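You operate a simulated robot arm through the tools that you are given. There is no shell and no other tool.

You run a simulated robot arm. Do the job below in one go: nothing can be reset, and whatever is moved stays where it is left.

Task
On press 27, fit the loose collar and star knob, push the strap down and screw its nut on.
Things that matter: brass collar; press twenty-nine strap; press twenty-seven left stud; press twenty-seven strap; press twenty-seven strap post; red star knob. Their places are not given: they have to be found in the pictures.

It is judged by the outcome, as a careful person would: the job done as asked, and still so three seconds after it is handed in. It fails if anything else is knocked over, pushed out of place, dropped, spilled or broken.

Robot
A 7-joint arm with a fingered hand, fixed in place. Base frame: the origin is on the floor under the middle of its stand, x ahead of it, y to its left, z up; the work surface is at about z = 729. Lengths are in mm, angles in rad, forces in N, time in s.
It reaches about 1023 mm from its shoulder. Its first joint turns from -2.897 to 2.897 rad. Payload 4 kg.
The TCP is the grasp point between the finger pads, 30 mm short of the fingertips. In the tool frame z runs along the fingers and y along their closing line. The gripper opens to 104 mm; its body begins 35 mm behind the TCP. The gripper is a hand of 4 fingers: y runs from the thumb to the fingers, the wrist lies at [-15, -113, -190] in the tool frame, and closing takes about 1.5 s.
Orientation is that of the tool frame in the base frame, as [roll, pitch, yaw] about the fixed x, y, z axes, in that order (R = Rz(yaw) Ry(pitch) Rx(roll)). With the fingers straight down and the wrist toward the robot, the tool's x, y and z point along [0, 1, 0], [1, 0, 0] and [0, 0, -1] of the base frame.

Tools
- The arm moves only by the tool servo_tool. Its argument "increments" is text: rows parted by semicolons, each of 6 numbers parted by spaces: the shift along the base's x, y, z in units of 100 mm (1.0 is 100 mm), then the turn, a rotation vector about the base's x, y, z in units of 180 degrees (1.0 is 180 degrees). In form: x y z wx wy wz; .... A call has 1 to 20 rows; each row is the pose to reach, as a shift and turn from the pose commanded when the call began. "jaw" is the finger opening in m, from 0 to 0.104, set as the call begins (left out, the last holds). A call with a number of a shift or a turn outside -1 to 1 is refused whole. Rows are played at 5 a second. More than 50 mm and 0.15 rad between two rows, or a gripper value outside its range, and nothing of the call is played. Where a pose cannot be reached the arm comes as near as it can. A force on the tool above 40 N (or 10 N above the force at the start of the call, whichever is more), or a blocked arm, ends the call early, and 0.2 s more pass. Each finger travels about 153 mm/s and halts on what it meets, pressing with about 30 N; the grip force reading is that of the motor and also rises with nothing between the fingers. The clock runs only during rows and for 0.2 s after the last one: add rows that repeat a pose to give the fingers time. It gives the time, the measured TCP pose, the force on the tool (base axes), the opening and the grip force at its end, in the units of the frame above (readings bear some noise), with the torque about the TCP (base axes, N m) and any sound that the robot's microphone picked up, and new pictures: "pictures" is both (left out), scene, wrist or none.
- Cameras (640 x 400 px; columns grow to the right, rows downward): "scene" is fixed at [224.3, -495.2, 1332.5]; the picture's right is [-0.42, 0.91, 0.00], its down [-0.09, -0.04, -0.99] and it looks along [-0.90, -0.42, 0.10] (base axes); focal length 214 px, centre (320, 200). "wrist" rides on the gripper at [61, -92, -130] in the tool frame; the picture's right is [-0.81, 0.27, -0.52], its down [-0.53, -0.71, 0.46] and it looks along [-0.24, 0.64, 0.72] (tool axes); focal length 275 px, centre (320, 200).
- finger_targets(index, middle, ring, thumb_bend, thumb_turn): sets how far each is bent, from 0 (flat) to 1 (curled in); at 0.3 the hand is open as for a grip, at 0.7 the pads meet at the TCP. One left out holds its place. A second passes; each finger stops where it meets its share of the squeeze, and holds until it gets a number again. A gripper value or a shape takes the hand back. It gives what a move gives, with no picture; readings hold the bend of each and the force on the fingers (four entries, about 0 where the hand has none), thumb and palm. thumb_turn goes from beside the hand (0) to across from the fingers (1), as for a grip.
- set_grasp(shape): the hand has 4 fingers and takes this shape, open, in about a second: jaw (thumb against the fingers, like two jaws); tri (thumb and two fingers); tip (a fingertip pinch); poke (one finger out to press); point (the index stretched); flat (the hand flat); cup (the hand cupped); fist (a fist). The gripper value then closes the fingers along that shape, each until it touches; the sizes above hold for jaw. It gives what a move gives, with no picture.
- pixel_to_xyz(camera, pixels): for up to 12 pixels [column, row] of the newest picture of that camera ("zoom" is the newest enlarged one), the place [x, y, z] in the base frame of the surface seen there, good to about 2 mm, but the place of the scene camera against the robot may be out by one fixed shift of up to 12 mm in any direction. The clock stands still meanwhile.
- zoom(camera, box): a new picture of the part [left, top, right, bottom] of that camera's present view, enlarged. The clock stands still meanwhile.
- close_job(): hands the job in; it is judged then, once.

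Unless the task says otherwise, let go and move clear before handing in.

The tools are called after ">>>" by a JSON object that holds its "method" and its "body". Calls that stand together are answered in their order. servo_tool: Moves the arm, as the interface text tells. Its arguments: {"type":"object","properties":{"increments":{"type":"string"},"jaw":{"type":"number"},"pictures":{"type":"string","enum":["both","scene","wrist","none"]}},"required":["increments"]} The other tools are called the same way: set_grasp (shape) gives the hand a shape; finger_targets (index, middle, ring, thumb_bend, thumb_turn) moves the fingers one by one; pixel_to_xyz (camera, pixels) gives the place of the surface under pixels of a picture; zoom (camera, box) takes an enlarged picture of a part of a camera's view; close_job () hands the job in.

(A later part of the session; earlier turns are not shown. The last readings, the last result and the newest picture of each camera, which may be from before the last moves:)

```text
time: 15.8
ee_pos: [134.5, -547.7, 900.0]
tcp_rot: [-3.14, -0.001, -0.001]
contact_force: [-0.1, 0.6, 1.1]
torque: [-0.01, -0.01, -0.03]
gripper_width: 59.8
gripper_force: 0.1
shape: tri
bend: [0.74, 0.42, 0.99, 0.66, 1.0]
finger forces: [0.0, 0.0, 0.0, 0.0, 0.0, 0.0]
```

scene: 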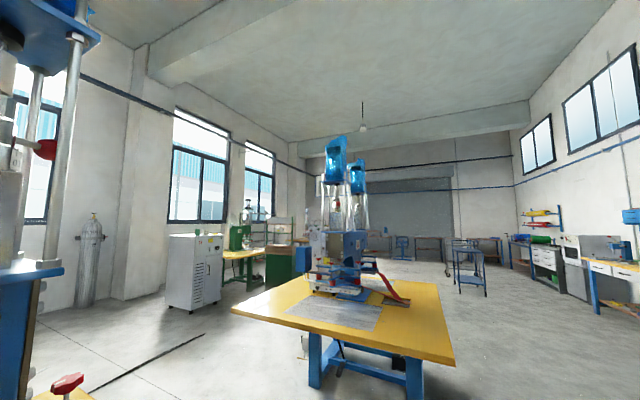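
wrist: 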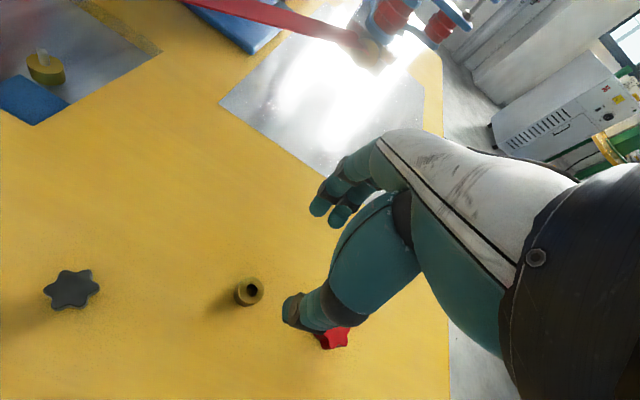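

The collar is at (249,292) in the wrist view, between the open fingers' line. I'll re-measure it from this closer view.

>>> {"method": "zoom", "body": {"camera": "wrist", "box": [225, 272, 273, 308]}}

>>> {"method": "pixel_to_xyz", "body": {"camera": "zoom", "pixels": [[330, 90], [500, 170], [400, 300], [300, 320], [180, 150], [400, 130], [250, 200], [420, 180], [560, 350], [100, 50], [340, 250], [300, 130]]}}

```text
11.11 times, centred on (249, 290) of wrist
```

zoom: 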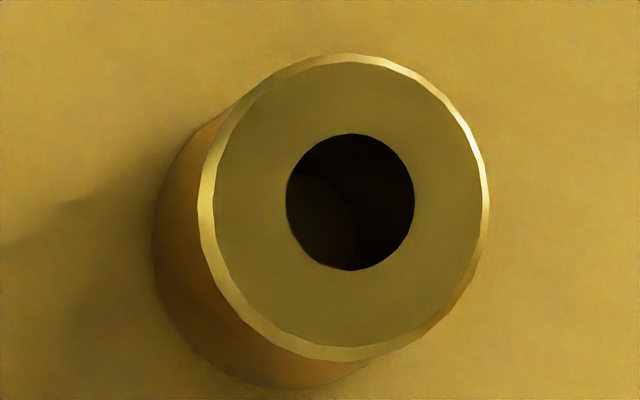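

```text
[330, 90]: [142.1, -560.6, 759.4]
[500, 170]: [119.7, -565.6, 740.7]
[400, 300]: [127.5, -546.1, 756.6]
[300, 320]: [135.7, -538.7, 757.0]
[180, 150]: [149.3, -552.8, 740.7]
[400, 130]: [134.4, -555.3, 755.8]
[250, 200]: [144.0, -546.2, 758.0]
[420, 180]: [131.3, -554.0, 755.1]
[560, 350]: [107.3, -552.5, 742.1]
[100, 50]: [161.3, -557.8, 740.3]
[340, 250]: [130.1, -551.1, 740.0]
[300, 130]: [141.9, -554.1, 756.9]
```

The collar top ellipse is centred near zoom (345,205); measuring its rim for an exact centre.

>>> {"method": "pixel_to_xyz", "body": {"camera": "zoom", "pixels": [[350, 66], [476, 200], [350, 342], [216, 200], [255, 100], [440, 300], [440, 100], [255, 300]]}}

```text
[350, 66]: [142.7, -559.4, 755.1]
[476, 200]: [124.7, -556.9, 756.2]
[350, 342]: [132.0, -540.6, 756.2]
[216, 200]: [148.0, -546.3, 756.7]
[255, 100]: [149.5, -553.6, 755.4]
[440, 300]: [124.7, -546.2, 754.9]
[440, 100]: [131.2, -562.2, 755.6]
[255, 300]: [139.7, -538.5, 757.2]
```

Collar centre ≈ [136.6,-550.4]. I'll descend over it with the fingers at 50 mm opening, then take a look before closing.

>>> {"method": "servo_tool", "body": {"increments": "0.015 -0.027 -0.33 0 0 0; 0.015 -0.027 -0.66 0 0 0; 0.015 -0.027 -0.95 0 0 0; 0.015 -0.027 -0.95 0 0 0", "jaw": 0.05, "pictures": "none"}}

>>> {"method": "servo_tool", "body": {"increments": "0 0 -0.1 0 0 0; 0 0 -0.2 0 0 0; 0 0 -0.3 0 0 0; 0 0 -0.38 0 0 0; 0 0 -0.38 0 0 0", "pictures": "wrist"}}

>>> {"method": "zoom", "body": {"camera": "wrist", "box": [260, 160, 400, 320]}}

```text
time: 16.8
ee_pos: [135.3, -552.5, 804.0]
tcp_rot: [3.141, 0.002, 0.0]
contact_force: [-0.3, -0.8, 0.2]
torque: [-0.01, -0.04, 0.01]
gripper_width: 50.4
gripper_force: 0.0
shape: tri
bend: [0.74, 0.45, 0.99, 0.7, 1.0]
finger forces: [0.0, 0.0, 0.0, 0.0, 0.1, 0.1]
```

```text
time: 17.9
ee_pos: [135.8, -554.1, 770.8]
tcp_rot: [3.133, 0.002, 0.0]
contact_force: [0.4, 1.1, 18.9]
torque: [0.69, -0.04, 0.0]
gripper_width: 51.4
gripper_force: 0.0
shape: tri
bend: [0.74, 0.45, 0.99, 0.71, 1.0]
finger forces: [0.7, 0.7, 0.0, 0.0, 17.7, 0.1]
stopped in row 5: the force on the tool passed its limit at 45 N (the readings are from after the stop); the commanded pose is now the measured one
```

wrist: 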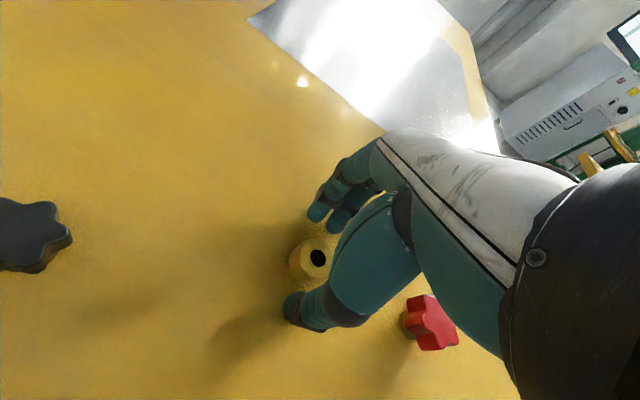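

```text
2.50 times, centred on (330, 240) of wrist
```

zoom: 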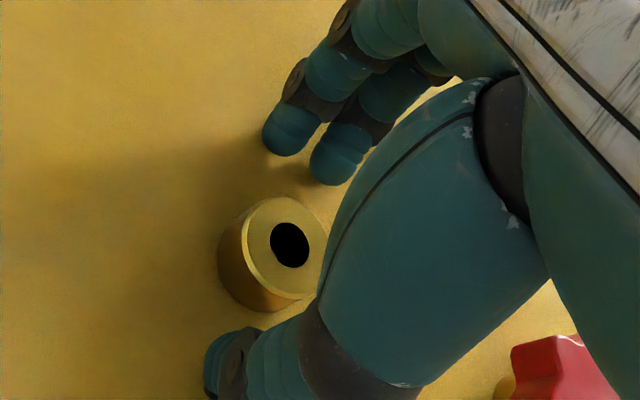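

The thumb tip touched the table (17.7 N) with the TCP at z=770.8, so the thumb is ~30 mm below the TCP. Measuring the finger tips and collar now.

>>> {"method": "pixel_to_xyz", "body": {"camera": "zoom", "pixels": [[285, 152], [275, 145], [325, 180], [340, 183], [290, 210], [260, 240], [320, 240], [265, 285], [210, 350], [207, 385], [230, 335], [225, 260]]}}

```text
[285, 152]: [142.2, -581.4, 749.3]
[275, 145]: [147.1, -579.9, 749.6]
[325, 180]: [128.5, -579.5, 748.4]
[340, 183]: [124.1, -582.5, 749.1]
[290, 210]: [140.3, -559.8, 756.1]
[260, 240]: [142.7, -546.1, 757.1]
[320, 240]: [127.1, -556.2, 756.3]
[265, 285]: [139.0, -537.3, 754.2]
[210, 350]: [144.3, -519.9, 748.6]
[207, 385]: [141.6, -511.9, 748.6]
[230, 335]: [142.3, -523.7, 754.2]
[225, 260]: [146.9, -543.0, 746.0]
```

Fingers are only down to z≈746 while the thumb is at 740. I'll lift, close to ~34 mm (tips in their final relation), and check heights before descending again.

>>> {"method": "servo_tool", "body": {"increments": "0 0 0.15 0 0 0; 0.005 0.03 0.3 0 0 0; 0.005 0.03 0.3 0 0 0; 0.005 0.03 0.3 0 0 0; 0.005 0.03 0.3 0 0 0", "jaw": 0.034, "pictures": "wrist"}}

>>> {"method": "zoom", "body": {"camera": "wrist", "box": [260, 170, 400, 330]}}

>>> {"method": "pixel_to_xyz", "body": {"camera": "wrist", "pixels": [[300, 270], [295, 300], [310, 220], [325, 230], [290, 285]]}}

```text
time: 19.1
ee_pos: [136.4, -551.2, 799.4]
tcp_rot: [3.135, 0.002, 0.0]
contact_force: [0.5, -0.8, 0.1]
torque: [-0.03, 0.01, 0.04]
gripper_width: 26.2
gripper_force: 29.7
shape: tri
bend: [0.74, 0.58, 1.0, 0.77, 1.0]
finger forces: [13.2, 12.6, 0.1, 0.0, 25.4, 0.0]
```

wrist: 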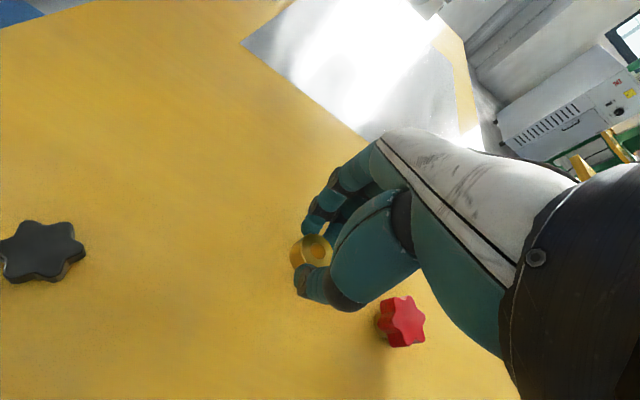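

```text
2.50 times, centred on (330, 250) of wrist
```

zoom: 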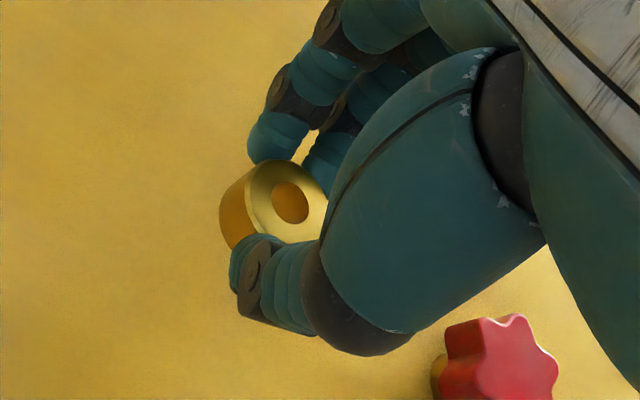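

```text
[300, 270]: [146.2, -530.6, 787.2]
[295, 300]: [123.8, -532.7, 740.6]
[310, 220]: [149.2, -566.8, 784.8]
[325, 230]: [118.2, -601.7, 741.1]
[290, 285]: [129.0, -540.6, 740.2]
```

The fingers caught the collar while rising: width 26.2 mm, finger forces 13/12.6 vs thumb 25.4, and it is lifted. I'll check its attitude in the grip.

>>> {"method": "zoom", "body": {"camera": "wrist", "box": [285, 225, 345, 275]}}

>>> {"method": "pixel_to_xyz", "body": {"camera": "zoom", "pixels": [[300, 130], [420, 150], [360, 110], [270, 200], [440, 230], [380, 290], [330, 270], [300, 230], [450, 190], [200, 250], [220, 180], [290, 170]]}}

```text
8.00 times, centred on (315, 250) of wrist
```

zoom: 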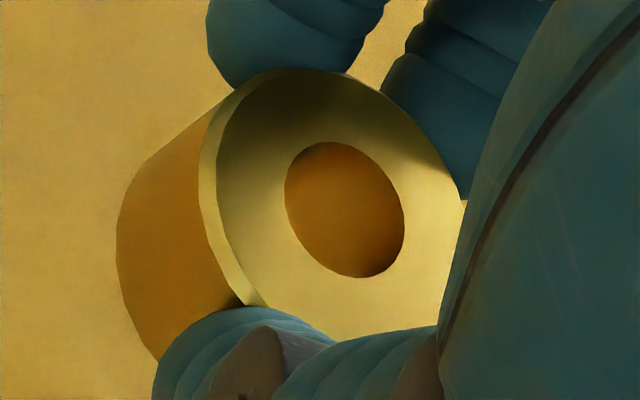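

```text
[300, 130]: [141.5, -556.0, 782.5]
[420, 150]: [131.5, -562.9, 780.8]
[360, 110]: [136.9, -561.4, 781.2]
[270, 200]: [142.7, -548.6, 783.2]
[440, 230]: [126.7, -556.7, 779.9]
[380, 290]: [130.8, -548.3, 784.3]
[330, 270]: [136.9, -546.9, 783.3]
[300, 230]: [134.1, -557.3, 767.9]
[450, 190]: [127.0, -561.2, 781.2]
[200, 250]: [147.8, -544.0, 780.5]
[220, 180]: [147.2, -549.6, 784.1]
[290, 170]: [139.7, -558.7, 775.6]
```

The collar is held; its top face looks slightly tilted. I'll sample more points on the top face for a better plane estimate.

>>> {"method": "pixel_to_xyz", "body": {"camera": "zoom", "pixels": [[280, 90], [300, 95], [320, 90], [340, 95], [350, 100], [330, 105], [310, 110], [365, 120], [380, 120], [290, 110], [270, 110], [260, 120]]}}

>>> {"method": "pixel_to_xyz", "body": {"camera": "zoom", "pixels": [[280, 290], [300, 295], [320, 305], [340, 320], [360, 315], [380, 315], [400, 310], [420, 305], [390, 300], [350, 300], [370, 295], [330, 295]]}}

>>> {"method": "pixel_to_xyz", "body": {"camera": "zoom", "pixels": [[230, 150], [235, 170], [240, 190], [240, 210], [250, 230], [255, 250], [445, 200], [440, 210], [450, 220], [445, 240], [435, 250], [440, 180]]}}

```text
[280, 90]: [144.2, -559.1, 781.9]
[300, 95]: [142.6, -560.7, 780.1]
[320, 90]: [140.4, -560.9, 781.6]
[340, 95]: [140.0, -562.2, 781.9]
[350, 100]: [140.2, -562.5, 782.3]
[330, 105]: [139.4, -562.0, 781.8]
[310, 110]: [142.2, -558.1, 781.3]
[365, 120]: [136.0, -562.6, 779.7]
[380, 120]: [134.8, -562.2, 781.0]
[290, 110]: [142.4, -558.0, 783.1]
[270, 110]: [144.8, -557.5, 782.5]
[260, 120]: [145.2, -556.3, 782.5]
```

```text
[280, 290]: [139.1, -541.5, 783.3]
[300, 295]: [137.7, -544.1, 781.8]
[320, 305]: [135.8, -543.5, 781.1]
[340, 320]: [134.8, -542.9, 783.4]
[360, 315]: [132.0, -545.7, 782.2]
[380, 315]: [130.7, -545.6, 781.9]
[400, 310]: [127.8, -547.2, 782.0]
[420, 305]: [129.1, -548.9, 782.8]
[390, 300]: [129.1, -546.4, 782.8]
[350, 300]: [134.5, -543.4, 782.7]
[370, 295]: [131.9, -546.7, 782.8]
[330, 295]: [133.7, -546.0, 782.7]
```

```text
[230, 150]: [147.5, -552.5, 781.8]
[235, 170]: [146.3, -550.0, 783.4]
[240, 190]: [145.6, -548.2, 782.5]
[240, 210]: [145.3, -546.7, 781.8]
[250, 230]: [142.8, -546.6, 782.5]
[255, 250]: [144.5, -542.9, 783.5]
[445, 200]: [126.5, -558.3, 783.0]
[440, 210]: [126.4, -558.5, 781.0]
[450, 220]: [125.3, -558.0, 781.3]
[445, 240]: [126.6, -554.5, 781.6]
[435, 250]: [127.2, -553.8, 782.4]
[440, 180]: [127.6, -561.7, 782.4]
```

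The collar is nearly level (within ~3°), centred at [136.5,-551.5] i.e. on the TCP, top 17 mm below the TCP and bottom ~33 mm below. I'll check how far the knuckles stick out toward -y, then carry it up.

>>> {"method": "pixel_to_xyz", "body": {"camera": "wrist", "pixels": [[330, 180], [335, 172], [350, 160], [360, 150], [375, 140], [400, 132], [430, 132], [345, 165], [312, 215], [322, 195]]}}

>>> {"method": "servo_tool", "body": {"increments": "0 0 0.1 0 0 0; 0 0 0.25 0 0 0; 0 0 0.5 0 0 0; 0 0 0.75 0 0 0; 0 0 1 0 0 0", "pictures": "none"}}

>>> {"method": "servo_tool", "body": {"increments": "0 -0.2 0.3 0 0 0; 0 -0.4 0.6 0 0 0; 0 -0.6 0.8 0 0 0; 0 -0.8 1 0 0 0; 0 -1 1 0 0 0", "pictures": "none"}}

>>> {"method": "servo_tool", "body": {"increments": "0 -0.2 0.3 0 0 0; 0 -0.4 0.6 0 0 0; 0 -0.6 0.8 0 0 0; 0 -0.6 1 0 0 0; 0 -0.6 1 0 0 0", "pictures": "wrist"}}

```text
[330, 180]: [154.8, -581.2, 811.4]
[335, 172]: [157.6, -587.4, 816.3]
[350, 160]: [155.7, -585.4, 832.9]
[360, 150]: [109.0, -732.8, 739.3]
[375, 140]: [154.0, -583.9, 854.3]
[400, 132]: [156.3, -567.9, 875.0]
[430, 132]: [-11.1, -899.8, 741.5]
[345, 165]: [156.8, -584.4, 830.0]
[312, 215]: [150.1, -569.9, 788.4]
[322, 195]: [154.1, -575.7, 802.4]
```

```text
time: 20.3
ee_pos: [137.7, -549.9, 900.1]
tcp_rot: [3.135, 0.003, -0.002]
contact_force: [-0.9, 0.0, -0.8]
torque: [0.02, -0.03, 0.0]
gripper_width: 25.8
gripper_force: 30.7
shape: tri
bend: [0.74, 0.58, 1.0, 0.77, 1.0]
finger forces: [13.4, 12.7, 0.0, 0.0, 25.4, 0.0]
```

```text
time: 21.5
ee_pos: [136.5, -650.9, 1000.6]
tcp_rot: [3.134, 0.002, -0.001]
contact_force: [0.4, -0.1, 0.0]
torque: [-0.02, -0.01, 0.04]
gripper_width: 25.8
gripper_force: 30.2
shape: tri
bend: [0.74, 0.58, 1.0, 0.77, 1.0]
finger forces: [13.8, 13.0, 0.1, 0.0, 25.3, 0.0]
```

```text
time: 22.7
ee_pos: [139.4, -711.0, 1099.9]
tcp_rot: [3.134, 0.001, -0.001]
contact_force: [-0.4, 0.4, -0.2]
torque: [-0.04, -0.01, 0.02]
gripper_width: 25.7
gripper_force: 30.6
shape: tri
bend: [0.74, 0.58, 1.0, 0.77, 1.0]
finger forces: [14.2, 13.7, 0.0, 0.1, 25.2, 0.0]
```

wrist: 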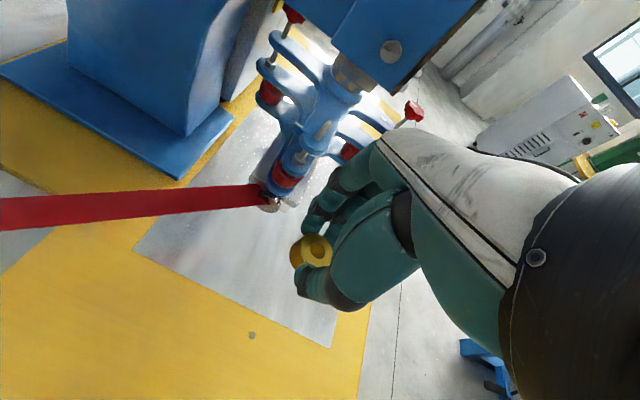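

The collar is secure (13.5/13/25 N) and the stud is visible near (322,130). I'll zoom in to re-measure the stud from here.

>>> {"method": "zoom", "body": {"camera": "wrist", "box": [296, 100, 352, 160]}}

>>> {"method": "zoom", "body": {"camera": "wrist", "box": [280, 220, 350, 280]}}

```text
6.67 times, centred on (324, 130) of wrist
```

zoom: 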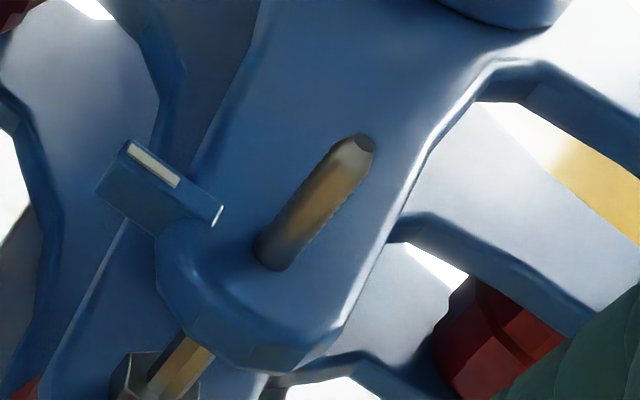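

```text
6.67 times, centred on (315, 250) of wrist
```

zoom: 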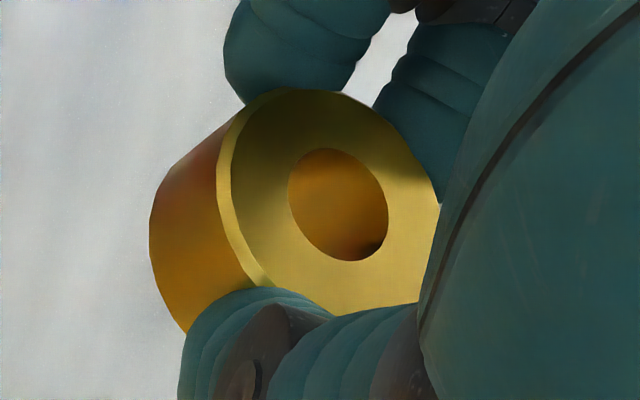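

I'll measure the stud and the collar rim in this same picture to get their relative offset.

>>> {"method": "pixel_to_xyz", "body": {"camera": "wrist", "pixels": [[330.3, 121.5], [329.8, 121.0], [330.8, 121.2], [327.7, 124], [324, 128.5], [321, 133], [318, 137.5], [330.0, 122.0], [326, 126], [325, 127], [322, 131], [319.5, 135]]}}

>>> {"method": "pixel_to_xyz", "body": {"camera": "zoom", "pixels": [[270, 100], [340, 100], [400, 150], [430, 190], [420, 280], [400, 300], [340, 300], [280, 280], [250, 240], [235, 180], [240, 140], [300, 95]]}}

>>> {"method": "pixel_to_xyz", "body": {"camera": "zoom", "pixels": [[295, 170], [320, 152], [345, 155], [375, 185], [384, 215], [378, 240], [350, 256], [330, 252], [305, 235], [292, 205]]}}

```text
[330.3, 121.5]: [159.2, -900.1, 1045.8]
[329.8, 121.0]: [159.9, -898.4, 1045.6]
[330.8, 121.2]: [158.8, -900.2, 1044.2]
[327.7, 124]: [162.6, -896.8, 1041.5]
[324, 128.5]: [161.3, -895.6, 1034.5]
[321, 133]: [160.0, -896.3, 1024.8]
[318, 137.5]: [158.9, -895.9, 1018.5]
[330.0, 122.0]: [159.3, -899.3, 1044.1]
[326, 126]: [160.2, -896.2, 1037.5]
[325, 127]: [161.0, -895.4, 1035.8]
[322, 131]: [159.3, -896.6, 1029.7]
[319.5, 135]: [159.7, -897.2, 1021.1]
```

```text
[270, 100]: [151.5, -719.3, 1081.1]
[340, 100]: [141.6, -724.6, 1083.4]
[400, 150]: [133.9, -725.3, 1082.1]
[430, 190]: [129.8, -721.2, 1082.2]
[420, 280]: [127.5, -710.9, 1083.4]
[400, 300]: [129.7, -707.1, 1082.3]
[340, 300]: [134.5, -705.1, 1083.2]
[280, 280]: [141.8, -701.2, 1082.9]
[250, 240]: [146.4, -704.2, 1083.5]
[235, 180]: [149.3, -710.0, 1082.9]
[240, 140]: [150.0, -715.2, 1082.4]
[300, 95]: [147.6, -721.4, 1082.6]
```

```text
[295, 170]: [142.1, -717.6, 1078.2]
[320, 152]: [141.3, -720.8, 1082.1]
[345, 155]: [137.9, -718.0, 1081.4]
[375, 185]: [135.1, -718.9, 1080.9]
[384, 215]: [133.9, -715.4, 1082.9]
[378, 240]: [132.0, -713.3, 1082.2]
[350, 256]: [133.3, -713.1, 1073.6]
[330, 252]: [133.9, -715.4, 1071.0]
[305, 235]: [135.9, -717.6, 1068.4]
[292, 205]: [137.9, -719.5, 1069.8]
```

Stud axis ≈ [159.8,-900.2]; collar centre ≈ [138.7,-713.9], so I need a shift of about (+21,-186) mm. I'll move above the stud at this height (collar bottom ~21 mm above the tip).

>>> {"method": "servo_tool", "body": {"increments": "0.05 -0.25 0 0 0 0; 0.1 -0.5 0 0 0 0; 0.16 -0.75 0 0 0 0; 0.21 -1 0 0 0 0", "pictures": "none"}}

>>> {"method": "servo_tool", "body": {"increments": "0 -0.25 0 0 0 0; 0 -0.5 0 0 0 0; 0 -0.75 0 0 0 0; 0 -0.863 0 0 0 0; 0 -0.863 0 0 0 0; 0 -0.863 0 0 0 0", "pictures": "wrist"}}

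>>> {"method": "zoom", "body": {"camera": "wrist", "box": [270, 200, 350, 300]}}

```text
time: 23.7
ee_pos: [157.7, -809.9, 1099.2]
tcp_rot: [3.134, 0.003, 0.0]
contact_force: [0.0, 0.2, 0.2]
torque: [-0.01, 0.01, -0.01]
gripper_width: 26.0
gripper_force: 30.2
shape: tri
bend: [0.74, 0.58, 1.0, 0.77, 1.0]
finger forces: [14.3, 14.1, 0.0, 0.0, 25.3, 0.1]
```

```text
time: 25.1
ee_pos: [159.4, -897.7, 1099.3]
tcp_rot: [3.135, 0.002, 0.0]
contact_force: [-0.8, 1.0, 0.1]
torque: [-0.01, 0.01, 0.02]
gripper_width: 25.5
gripper_force: 30.4
shape: tri
bend: [0.74, 0.58, 1.0, 0.77, 1.0]
finger forces: [14.5, 14.1, 0.1, 0.0, 25.3, 0.0]
```

wrist: 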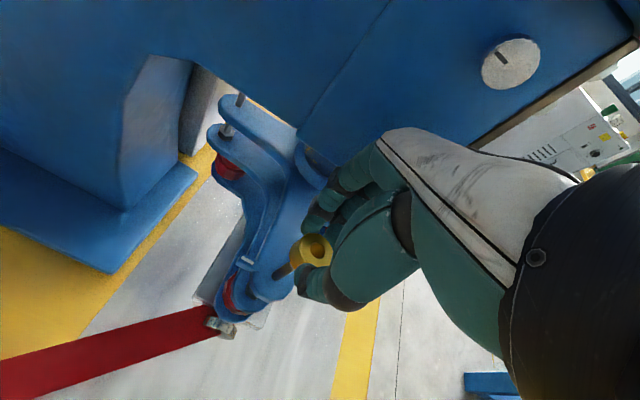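

```text
4.00 times, centred on (310, 250) of wrist
```

zoom: 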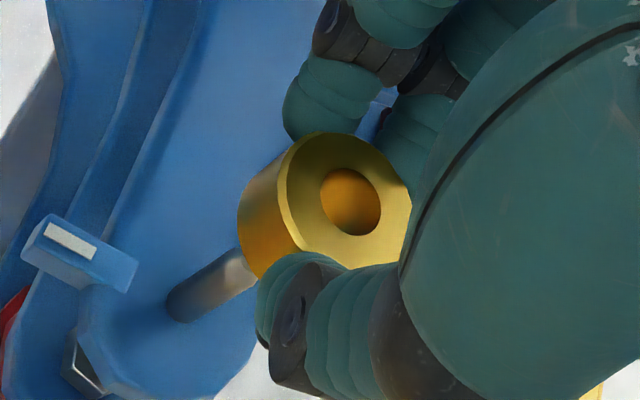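

The stud (zoom (215,280)) is right beneath the collar. Measuring both again in this view.

>>> {"method": "pixel_to_xyz", "body": {"camera": "zoom", "pixels": [[185, 300], [200, 290], [215, 280], [230, 270], [240, 262], [190, 285], [225, 255], [200, 310], [240, 285], [172, 300], [150, 270], [210, 330]]}}

>>> {"method": "pixel_to_xyz", "body": {"camera": "zoom", "pixels": [[300, 145], [340, 140], [375, 155], [400, 190], [400, 230], [385, 255], [350, 260], [320, 245], [300, 220], [290, 190], [292, 165], [355, 145]]}}

>>> {"method": "zoom", "body": {"camera": "wrist", "box": [285, 225, 335, 275]}}

```text
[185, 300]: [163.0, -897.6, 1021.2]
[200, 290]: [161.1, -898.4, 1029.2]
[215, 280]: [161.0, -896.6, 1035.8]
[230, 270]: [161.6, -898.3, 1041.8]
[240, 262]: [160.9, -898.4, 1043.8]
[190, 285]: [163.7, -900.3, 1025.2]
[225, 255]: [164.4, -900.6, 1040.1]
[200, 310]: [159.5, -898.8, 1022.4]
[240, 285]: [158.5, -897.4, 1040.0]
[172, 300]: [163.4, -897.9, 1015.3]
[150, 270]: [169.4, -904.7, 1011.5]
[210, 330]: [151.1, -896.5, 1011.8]
```

```text
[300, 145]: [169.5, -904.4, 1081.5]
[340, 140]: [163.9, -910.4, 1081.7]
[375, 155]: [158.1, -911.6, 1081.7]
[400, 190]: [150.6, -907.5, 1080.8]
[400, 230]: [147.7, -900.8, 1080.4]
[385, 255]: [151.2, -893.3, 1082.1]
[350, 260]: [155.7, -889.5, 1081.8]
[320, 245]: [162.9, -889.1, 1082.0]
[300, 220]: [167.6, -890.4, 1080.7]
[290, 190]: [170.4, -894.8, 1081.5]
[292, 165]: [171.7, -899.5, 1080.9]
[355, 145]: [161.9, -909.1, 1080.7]
```

```text
8.00 times, centred on (310, 250) of wrist
```

zoom: 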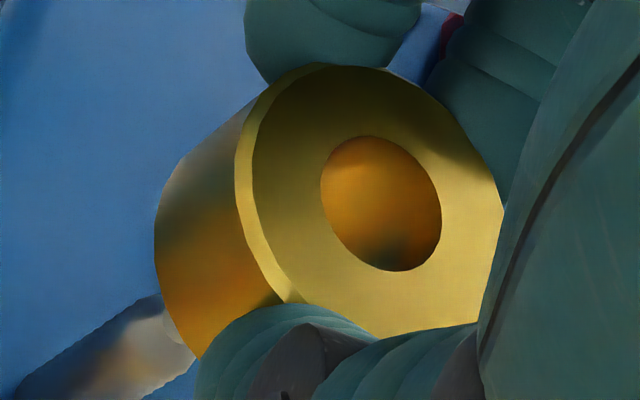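

Collar centre ≈ [160.0,-900.0] and stud axis ≈ [159.8,-900.6]: aligned within 1 mm. I'll lower slowly so the stud enters the hole.

>>> {"method": "servo_tool", "body": {"increments": "0 -0.003 -0.08 0 0 0; 0 -0.005 -0.15 0 0 0; 0 -0.005 -0.2 0 0 0; 0 -0.005 -0.24 0 0 0; 0 -0.005 -0.28 0 0 0; 0 -0.005 -0.32 0 0 0; 0 -0.005 -0.32 0 0 0", "pictures": "wrist"}}

>>> {"method": "zoom", "body": {"camera": "wrist", "box": [270, 210, 350, 290]}}

```text
time: 26.7
ee_pos: [158.3, -898.4, 1068.6]
tcp_rot: [3.134, 0.002, 0.001]
contact_force: [0.9, 0.2, 0.0]
torque: [-0.01, 0.02, -0.03]
gripper_width: 25.8
gripper_force: 29.3
shape: tri
bend: [0.74, 0.58, 1.0, 0.77, 1.0]
finger forces: [14.5, 14.2, 0.0, 0.0, 25.2, 0.0]
```

wrist: 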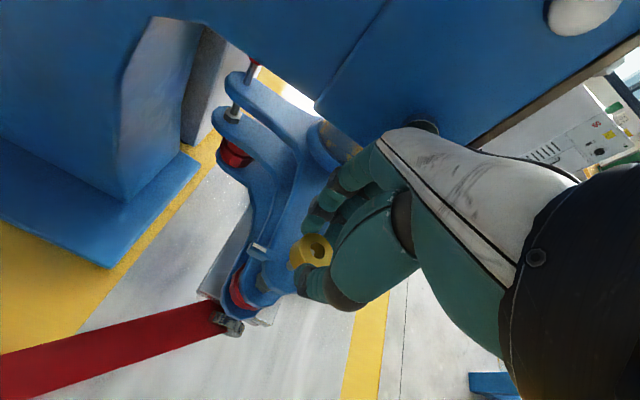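

```text
5.00 times, centred on (310, 250) of wrist
```

zoom: 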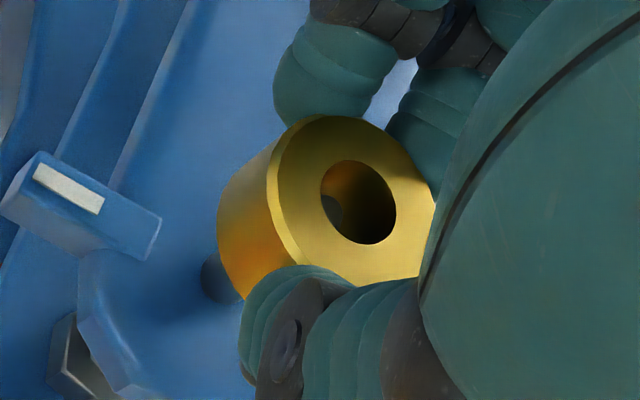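

The stud tip shows inside the collar's hole (332,210) with no contact force. I'll continue down to seat it on the plate.

>>> {"method": "servo_tool", "body": {"increments": "0 0 -0.05 0 0 0; 0 0 -0.1 0 0 0; 0 0 -0.14 0 0 0; 0 0 -0.18 0 0 0; 0 0 -0.2 0 0 0; 0 0 -0.21 0 0 0; 0 0 -0.22 0 0 0; 0 0 -0.22 0 0 0", "pictures": "wrist"}}

>>> {"method": "zoom", "body": {"camera": "wrist", "box": [270, 210, 350, 290]}}

```text
time: 28.5
ee_pos: [157.3, -898.2, 1045.0]
tcp_rot: [3.135, 0.0, 0.0]
contact_force: [1.8, -2.1, 3.7]
torque: [-0.09, -0.06, 0.01]
gripper_width: 25.7
gripper_force: 30.8
shape: tri
bend: [0.74, 0.58, 1.0, 0.77, 1.0]
finger forces: [15.5, 14.7, 0.0, 0.1, 25.3, 0.0]
```

wrist: 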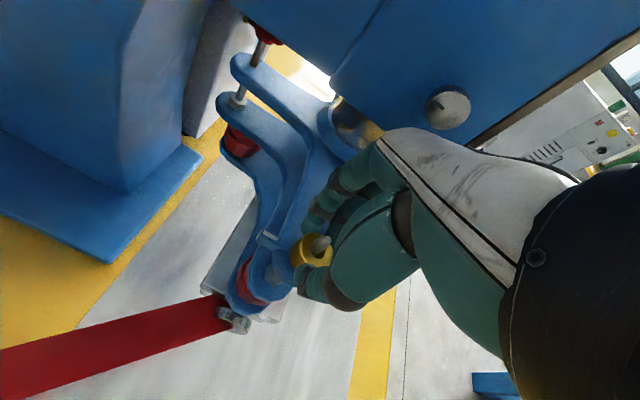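

```text
5.00 times, centred on (310, 250) of wrist
```

zoom: 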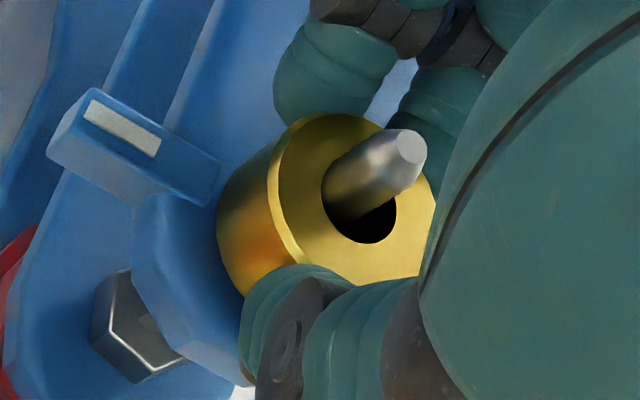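

The stud now protrudes through the collar and a light contact (≈4 N) shows it is seated (top ≈1028). I'll open the fingers and rise.

>>> {"method": "servo_tool", "body": {"increments": "0 0 0 0 0 0; 0 0 0 0 0 0; 0 0 0 0 0 0; 0 0 0.1 0 0 0; 0 0 0.3 0 0 0; 0 0 0.6 0 0 0; 0 0.15 0.9 0 0 0; 0 0.15 0.9 0 0 0", "jaw": 0.06, "pictures": "wrist"}}

>>> {"method": "zoom", "body": {"camera": "wrist", "box": [250, 210, 350, 310]}}

```text
time: 30.3
ee_pos: [157.4, -884.3, 1135.1]
tcp_rot: [3.136, 0.002, -0.001]
contact_force: [0.3, 0.4, -0.7]
torque: [0.01, -0.02, -0.03]
gripper_width: 59.9
gripper_force: 0.1
shape: tri
bend: [0.74, 0.42, 0.99, 0.66, 1.0]
finger forces: [0.1, 0.0, 0.0, 0.0, 0.0, 0.0]
```

wrist: 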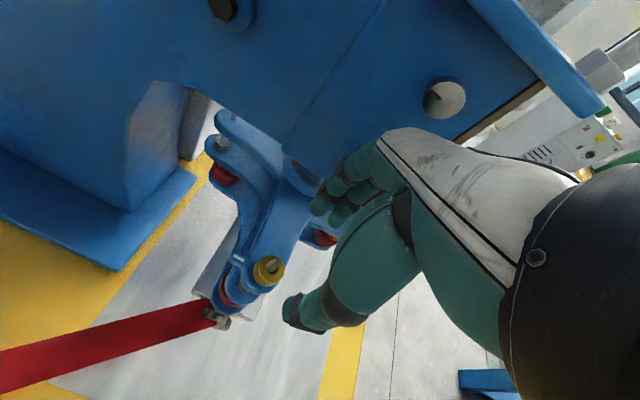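

```text
4.00 times, centred on (300, 260) of wrist
```

zoom: 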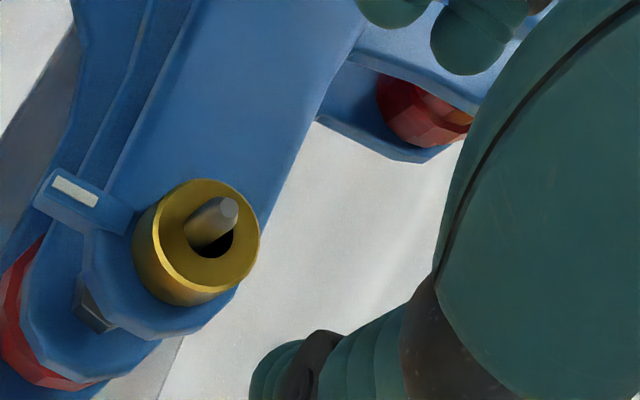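

The collar is seated on the stud (zoom (200,240)). I'll measure the stud tip and collar once more for placing the knob.

>>> {"method": "zoom", "body": {"camera": "wrist", "box": [250, 248, 290, 292]}}

>>> {"method": "pixel_to_xyz", "body": {"camera": "wrist", "pixels": [[277.2, 261.8], [276.5, 262.5], [277.8, 262.5], [277, 263], [274.5, 266], [272.5, 268], [276, 256], [287, 270], [276, 284], [264, 266], [283, 280], [265, 258]]}}

```text
9.09 times, centred on (270, 270) of wrist
```

zoom: 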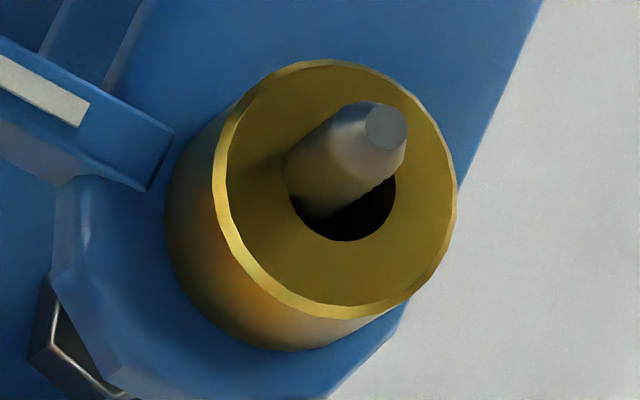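

```text
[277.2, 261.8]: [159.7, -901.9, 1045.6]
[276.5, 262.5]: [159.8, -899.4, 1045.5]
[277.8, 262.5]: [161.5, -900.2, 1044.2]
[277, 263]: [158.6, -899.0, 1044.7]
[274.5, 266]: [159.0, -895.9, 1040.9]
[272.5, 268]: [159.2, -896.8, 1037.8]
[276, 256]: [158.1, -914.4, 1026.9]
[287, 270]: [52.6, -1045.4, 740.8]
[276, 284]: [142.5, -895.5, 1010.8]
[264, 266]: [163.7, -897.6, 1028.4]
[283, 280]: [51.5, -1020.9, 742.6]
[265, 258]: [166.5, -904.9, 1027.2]
```

Stud axis refined to [159.8,-900.3], tip z≈1045, collar top ≈1028. Now I'll go back to above the red knob at [40,-550.5].

>>> {"method": "servo_tool", "body": {"increments": "-0.1 0.33 0 0 0 0; -0.2 0.66 0 0 0 0; -0.3 1 0 0 0 0", "pictures": "none"}}

>>> {"method": "servo_tool", "body": {"increments": "-0.13 0.33 -0.16 0 0 0; -0.27 0.66 -0.33 0 0 0; -0.4 1 -0.5 0 0 0", "pictures": "none"}}

>>> {"method": "servo_tool", "body": {"increments": "-0.13 0.3 -0.25 0 0 0; -0.27 0.6 -0.5 0 0 0; -0.4 0.85 -0.75 0 0 0; -0.47 1 -1 0 0 0", "pictures": "none"}}

>>> {"method": "servo_tool", "body": {"increments": "0 0.16 -0.35 0 0 0; 0 0.32 -0.7 0 0 0; 0 0.32 -1 0 0 0; 0 0.32 -1 0 0 0", "pictures": "wrist"}}

```text
time: 31.1
ee_pos: [128.9, -783.7, 1134.0]
tcp_rot: [3.133, 0.002, -0.002]
contact_force: [1.2, -0.2, -0.5]
torque: [-0.03, 0.03, -0.01]
gripper_width: 59.5
gripper_force: 0.0
shape: tri
bend: [0.74, 0.42, 0.99, 0.66, 1.0]
finger forces: [0.0, 0.0, 0.0, 0.0, 0.0, 0.0]
```

```text
time: 31.9
ee_pos: [91.0, -682.5, 1085.3]
tcp_rot: [3.135, 0.003, 0.0]
contact_force: [1.3, 0.3, 0.7]
torque: [-0.02, 0.01, 0.02]
gripper_width: 59.4
gripper_force: 0.1
shape: tri
bend: [0.74, 0.41, 0.99, 0.66, 1.0]
finger forces: [0.0, 0.0, 0.0, 0.0, 0.1, 0.1]
```

```text
time: 32.9
ee_pos: [41.3, -582.4, 983.4]
tcp_rot: [3.136, 0.002, -0.001]
contact_force: [0.4, 0.2, 0.0]
torque: [-0.01, 0.0, 0.02]
gripper_width: 59.4
gripper_force: 0.1
shape: tri
bend: [0.74, 0.41, 0.99, 0.66, 1.0]
finger forces: [0.1, 0.1, 0.0, 0.0, 0.1, 0.1]
```

```text
time: 33.9
ee_pos: [41.0, -550.6, 885.6]
tcp_rot: [3.135, 0.001, -0.001]
contact_force: [0.1, -1.1, 0.0]
torque: [-0.03, 0.02, -0.01]
gripper_width: 59.7
gripper_force: 0.1
shape: tri
bend: [0.74, 0.41, 0.99, 0.66, 1.0]
finger forces: [0.0, 0.0, 0.1, 0.1, 0.0, 0.1]
```

wrist: 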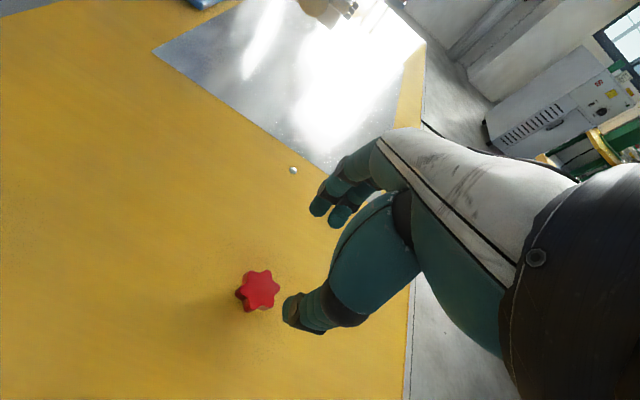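

The red knob is at (258,290) in view. I'll zoom and re-measure its centre and shape from here.

>>> {"method": "zoom", "body": {"camera": "wrist", "box": [226, 260, 290, 320]}}

>>> {"method": "pixel_to_xyz", "body": {"camera": "wrist", "pixels": [[258, 290], [247, 275], [267, 273], [279, 289], [272, 304], [252, 307], [240, 291], [243, 300], [250, 312]]}}

```text
6.67 times, centred on (258, 290) of wrist
```

zoom: 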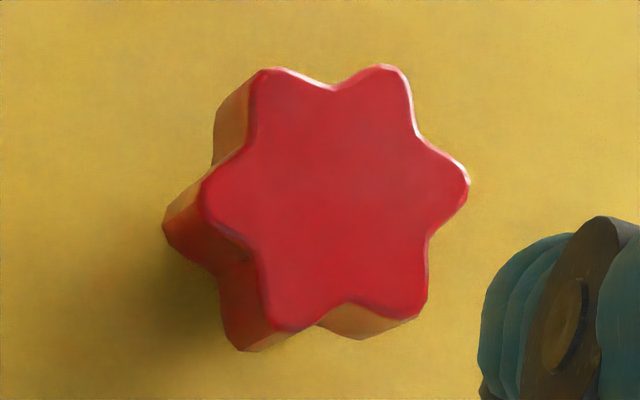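

```text
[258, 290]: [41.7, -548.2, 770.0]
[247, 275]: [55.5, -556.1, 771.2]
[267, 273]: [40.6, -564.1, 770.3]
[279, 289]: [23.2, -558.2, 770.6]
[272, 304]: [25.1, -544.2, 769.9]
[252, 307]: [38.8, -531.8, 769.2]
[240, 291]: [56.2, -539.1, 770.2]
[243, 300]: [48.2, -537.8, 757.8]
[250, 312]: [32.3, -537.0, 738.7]
```

I'll check the height of the red head's lower edge to choose the grip height.

>>> {"method": "pixel_to_xyz", "body": {"camera": "zoom", "pixels": [[168, 225], [175, 235], [228, 335], [245, 347], [262, 345], [362, 335], [216, 150], [340, 192], [190, 245], [300, 330], [218, 270], [150, 280]]}}

```text
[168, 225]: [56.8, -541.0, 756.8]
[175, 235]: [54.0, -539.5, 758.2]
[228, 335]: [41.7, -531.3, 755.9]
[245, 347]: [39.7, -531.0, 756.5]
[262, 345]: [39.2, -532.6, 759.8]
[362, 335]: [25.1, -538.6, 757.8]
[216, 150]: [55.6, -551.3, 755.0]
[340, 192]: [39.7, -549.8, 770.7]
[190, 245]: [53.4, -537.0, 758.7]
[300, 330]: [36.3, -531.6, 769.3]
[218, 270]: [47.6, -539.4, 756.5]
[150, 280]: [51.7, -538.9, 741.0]
```

The red head spans z≈755-771 with a hub below. I'll descend to TCP z≈776 around it and close.

>>> {"method": "servo_tool", "body": {"increments": "0 0.01 -0.3 0 0 0; 0 0.01 -0.6 0 0 0; 0 0.01 -0.85 0 0 0; 0 0.01 -1 0 0 0; 0 0.01 -1 0 0 0", "pictures": "none"}}

>>> {"method": "servo_tool", "body": {"increments": "0 0 -0.05 0 0 0; 0 0 -0.1 0 0 0; 0 0 -0.1 0 0 0", "pictures": "wrist"}}

>>> {"method": "zoom", "body": {"camera": "wrist", "box": [260, 170, 400, 330]}}

```text
time: 35.1
ee_pos: [41.0, -550.1, 786.1]
tcp_rot: [3.134, 0.002, -0.002]
contact_force: [0.2, -0.9, -0.6]
torque: [0.04, 0.03, 0.0]
gripper_width: 59.9
gripper_force: 0.1
shape: tri
bend: [0.74, 0.41, 0.99, 0.66, 1.0]
finger forces: [0.0, 0.1, 0.0, 0.0, 0.0, 0.1]
```

```text
time: 35.9
ee_pos: [41.2, -549.6, 776.0]
tcp_rot: [3.134, 0.002, 0.001]
contact_force: [0.0, -0.6, 0.5]
torque: [-0.01, -0.04, 0.0]
gripper_width: 59.5
gripper_force: 0.0
shape: tri
bend: [0.74, 0.41, 0.99, 0.66, 1.0]
finger forces: [0.0, 0.0, 0.1, 0.1, 0.0, 0.0]
```

wrist: 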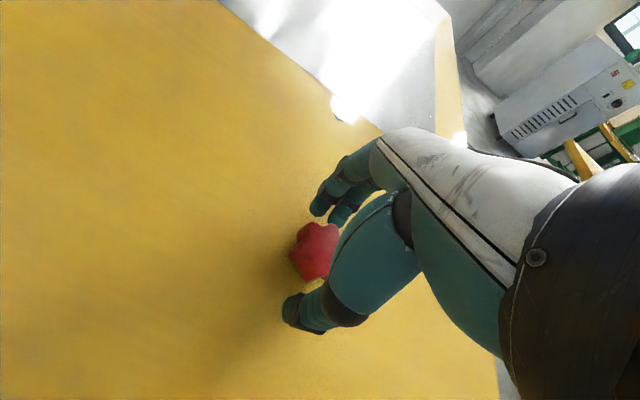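

```text
2.50 times, centred on (330, 250) of wrist
```

zoom: 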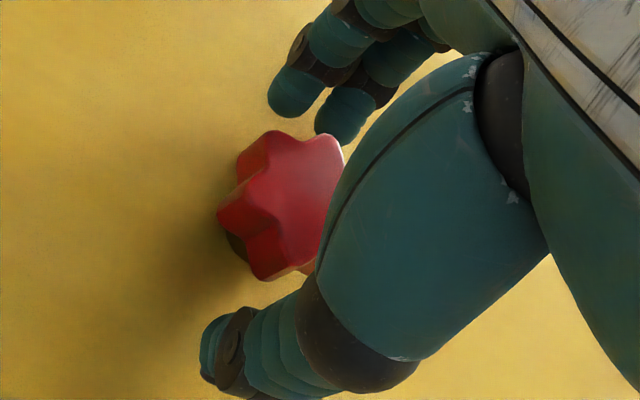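

The knob sits centred between the fingers with no contact. Closing now and holding for a second and a half.

>>> {"method": "servo_tool", "body": {"increments": "0 0 0 0 0 0; 0 0 0 0 0 0; 0 0 0 0 0 0; 0 0 0 0 0 0; 0 0 0 0 0 0; 0 0 0 0 0 0; 0 0 0 0 0 0; 0 0 0 0 0 0", "jaw": 0.02, "pictures": "wrist"}}

>>> {"method": "zoom", "body": {"camera": "wrist", "box": [270, 190, 370, 310]}}

```text
time: 37.7
ee_pos: [41.3, -549.2, 775.9]
tcp_rot: [3.135, 0.004, 0.001]
contact_force: [0.0, 0.0, -0.1]
torque: [0.0, -0.01, -0.01]
gripper_width: 29.2
gripper_force: 30.1
shape: tri
bend: [0.74, 0.54, 1.0, 0.74, 1.0]
finger forces: [12.2, 14.3, 0.0, 0.1, 26.9, 0.0]
```

wrist: 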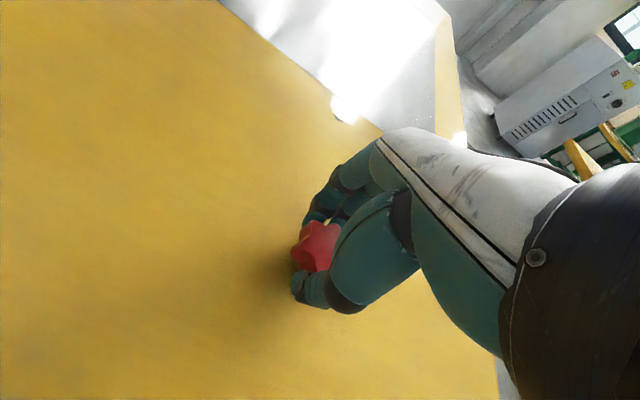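

```text
3.33 times, centred on (320, 250) of wrist
```

zoom: 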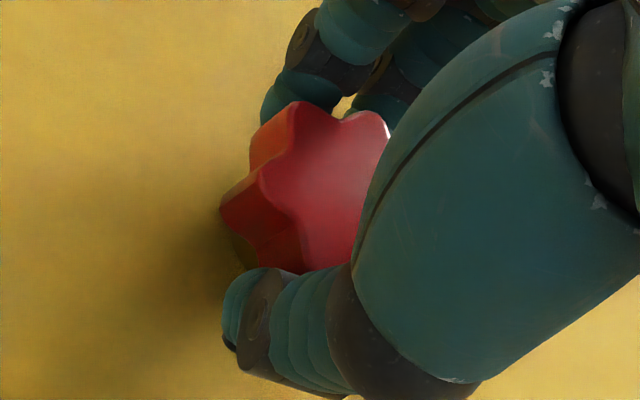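

The knob is gripped (12/14/27 N, width 29). I'll lift it and carry it toward the stud, stopping short to measure.

>>> {"method": "servo_tool", "body": {"increments": "0 0 0.1 0 0 0; 0 0 0.3 0 0 0; 0 0 0.65 0 0 0; 0 0 1 0 0 0", "pictures": "none"}}

>>> {"method": "servo_tool", "body": {"increments": "0.1 -0.2 0.25 0 0 0; 0.25 -0.4 0.5 0 0 0; 0.4 -0.6 0.75 0 0 0; 0.5 -0.8 1 0 0 0; 0.6 -1 1 0 0 0", "pictures": "none"}}

>>> {"method": "servo_tool", "body": {"increments": "0.1 -0.2 0.3 0 0 0; 0.25 -0.4 0.6 0 0 0; 0.4 -0.6 0.9 0 0 0; 0.5 -0.8 1 0 0 0; 0.59 -1 1 0 0 0", "pictures": "none"}}

>>> {"method": "servo_tool", "body": {"increments": "0 0 0.3 0 0 0; 0 -0.2 0.5 0 0 0; 0 -0.4 0.55 0 0 0; 0 -0.6 0.55 0 0 0; 0 -0.6 0.55 0 0 0", "pictures": "wrist"}}

>>> {"method": "zoom", "body": {"camera": "wrist", "box": [270, 190, 370, 310]}}

```text
time: 38.7
ee_pos: [41.8, -552.0, 875.0]
tcp_rot: [3.133, 0.001, -0.002]
contact_force: [-0.4, -0.6, -0.5]
torque: [0.0, 0.02, 0.02]
gripper_width: 29.2
gripper_force: 29.9
shape: tri
bend: [0.74, 0.54, 1.0, 0.74, 1.0]
finger forces: [12.7, 14.3, 0.0, 0.1, 26.9, 0.0]
```

```text
time: 39.9
ee_pos: [101.4, -649.1, 976.4]
tcp_rot: [3.134, 0.003, 0.0]
contact_force: [0.0, 0.0, -0.6]
torque: [0.01, 0.0, 0.0]
gripper_width: 29.4
gripper_force: 30.0
shape: tri
bend: [0.74, 0.54, 1.0, 0.74, 1.0]
finger forces: [12.9, 14.5, 0.0, 0.0, 26.9, 0.1]
```

```text
time: 41.1
ee_pos: [161.3, -749.9, 1075.2]
tcp_rot: [3.136, 0.002, -0.001]
contact_force: [-0.3, 0.3, -0.4]
torque: [-0.02, 0.0, 0.04]
gripper_width: 29.2
gripper_force: 30.3
shape: tri
bend: [0.74, 0.54, 1.0, 0.74, 1.0]
finger forces: [13.6, 14.5, 0.1, 0.0, 26.9, 0.0]
```

```text
time: 42.3
ee_pos: [160.2, -811.4, 1130.6]
tcp_rot: [3.135, 0.003, -0.001]
contact_force: [-0.4, 0.9, 0.2]
torque: [0.0, 0.04, -0.01]
gripper_width: 29.2
gripper_force: 30.0
shape: tri
bend: [0.74, 0.54, 1.0, 0.74, 1.0]
finger forces: [14.2, 14.4, 0.0, 0.1, 26.9, 0.1]
```

wrist: 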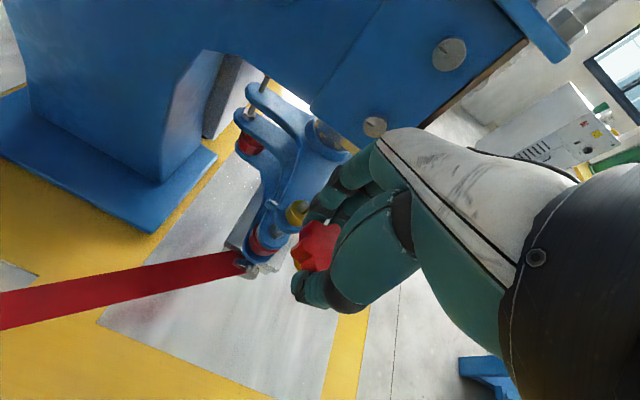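

```text
3.33 times, centred on (320, 250) of wrist
```

zoom: 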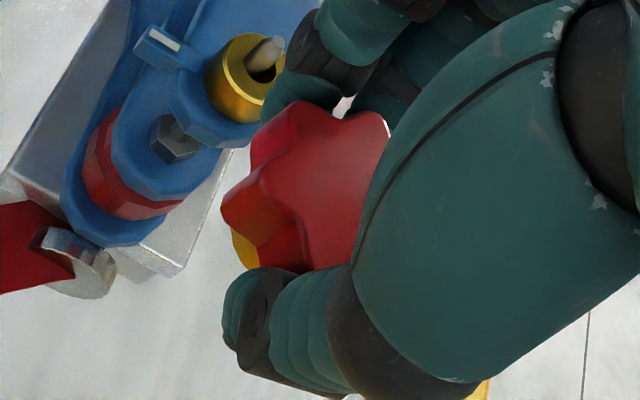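

Knob is steady in the grip. Measuring the knob tips here to get its centre relative to the TCP.

>>> {"method": "pixel_to_xyz", "body": {"camera": "zoom", "pixels": [[298, 112], [292, 108], [372, 118], [378, 122], [268, 180], [262, 178], [320, 262], [310, 262], [325, 190], [230, 215], [240, 245], [345, 130]]}}

>>> {"method": "zoom", "body": {"camera": "wrist", "box": [285, 210, 345, 280]}}

```text
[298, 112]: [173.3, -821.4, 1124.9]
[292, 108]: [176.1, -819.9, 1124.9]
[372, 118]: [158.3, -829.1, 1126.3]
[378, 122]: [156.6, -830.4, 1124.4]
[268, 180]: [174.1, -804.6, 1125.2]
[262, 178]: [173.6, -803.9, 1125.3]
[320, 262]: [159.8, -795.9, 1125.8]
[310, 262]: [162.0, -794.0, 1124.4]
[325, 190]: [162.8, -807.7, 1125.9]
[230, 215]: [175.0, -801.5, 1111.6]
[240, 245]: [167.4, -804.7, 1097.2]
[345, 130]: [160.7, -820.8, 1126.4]
```

```text
5.71 times, centred on (315, 245) of wrist
```

zoom: 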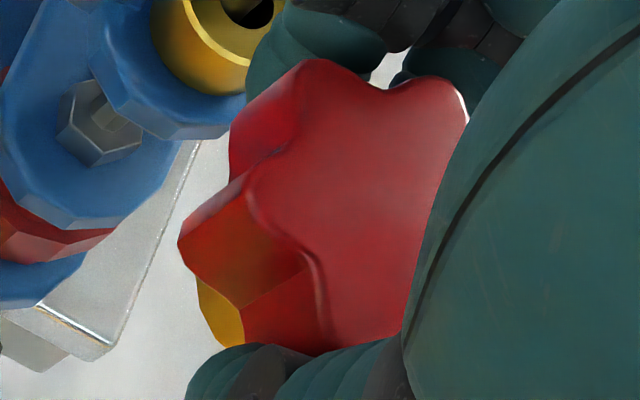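

Knob centre ≈ [158.6,-812.3], top z≈1125, hub bottom ≈1094. I'll move above the stud and test how far the wrist can turn there in free air.

>>> {"method": "servo_tool", "body": {"increments": "0.005 -0.3 0 0 0 0; 0.01 -0.6 0 0 0 0; 0.012 -0.88 0 0 0 0; 0.012 -0.88 0 0 0 0", "pictures": "none"}}

>>> {"method": "servo_tool", "body": {"increments": "0 0 0 0 0 0.04; 0 0 0 0 0 0.08; 0 0 0 0 0 0.12; 0 0 0 0 0 0.16; 0 0 0 0 0 0.2; 0 0 0 0 0 0.24; 0 0 0 0 0 0.28; 0 0 0 0 0 0.32; 0 0 0 0 0 0.36; 0 0 0 0 0 0.4; 0 0 0 0 0 0.44; 0 0 0 0 0 0.48; 0 0 0 0 0 0.5; 0 0 0 0 0 0.5", "pictures": "wrist"}}

```text
time: 43.3
ee_pos: [161.5, -898.4, 1131.8]
tcp_rot: [3.135, 0.004, 0.0]
contact_force: [0.9, 0.0, 0.3]
torque: [0.0, 0.01, -0.01]
gripper_width: 29.7
gripper_force: 29.4
shape: tri
bend: [0.74, 0.54, 1.0, 0.74, 1.0]
finger forces: [14.8, 14.4, 0.1, 0.0, 26.9, 0.0]
```

```text
time: 46.3
ee_pos: [170.0, -811.4, 1122.2]
tcp_rot: [3.133, 0.001, 1.573]
contact_force: [0.5, 0.6, -1.2]
torque: [0.02, 0.0, -0.01]
gripper_width: 29.1
gripper_force: 29.5
shape: tri
bend: [0.74, 0.54, 1.0, 0.74, 1.0]
finger forces: [14.8, 14.6, 0.0, 0.1, 27.3, 0.0]
out of reach, approached as far as the arm can: row 7, 8, 9, 10, 11, 12, 13, 14
```

wrist: 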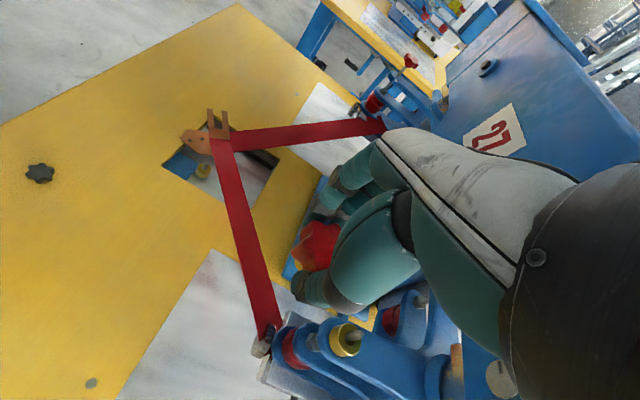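

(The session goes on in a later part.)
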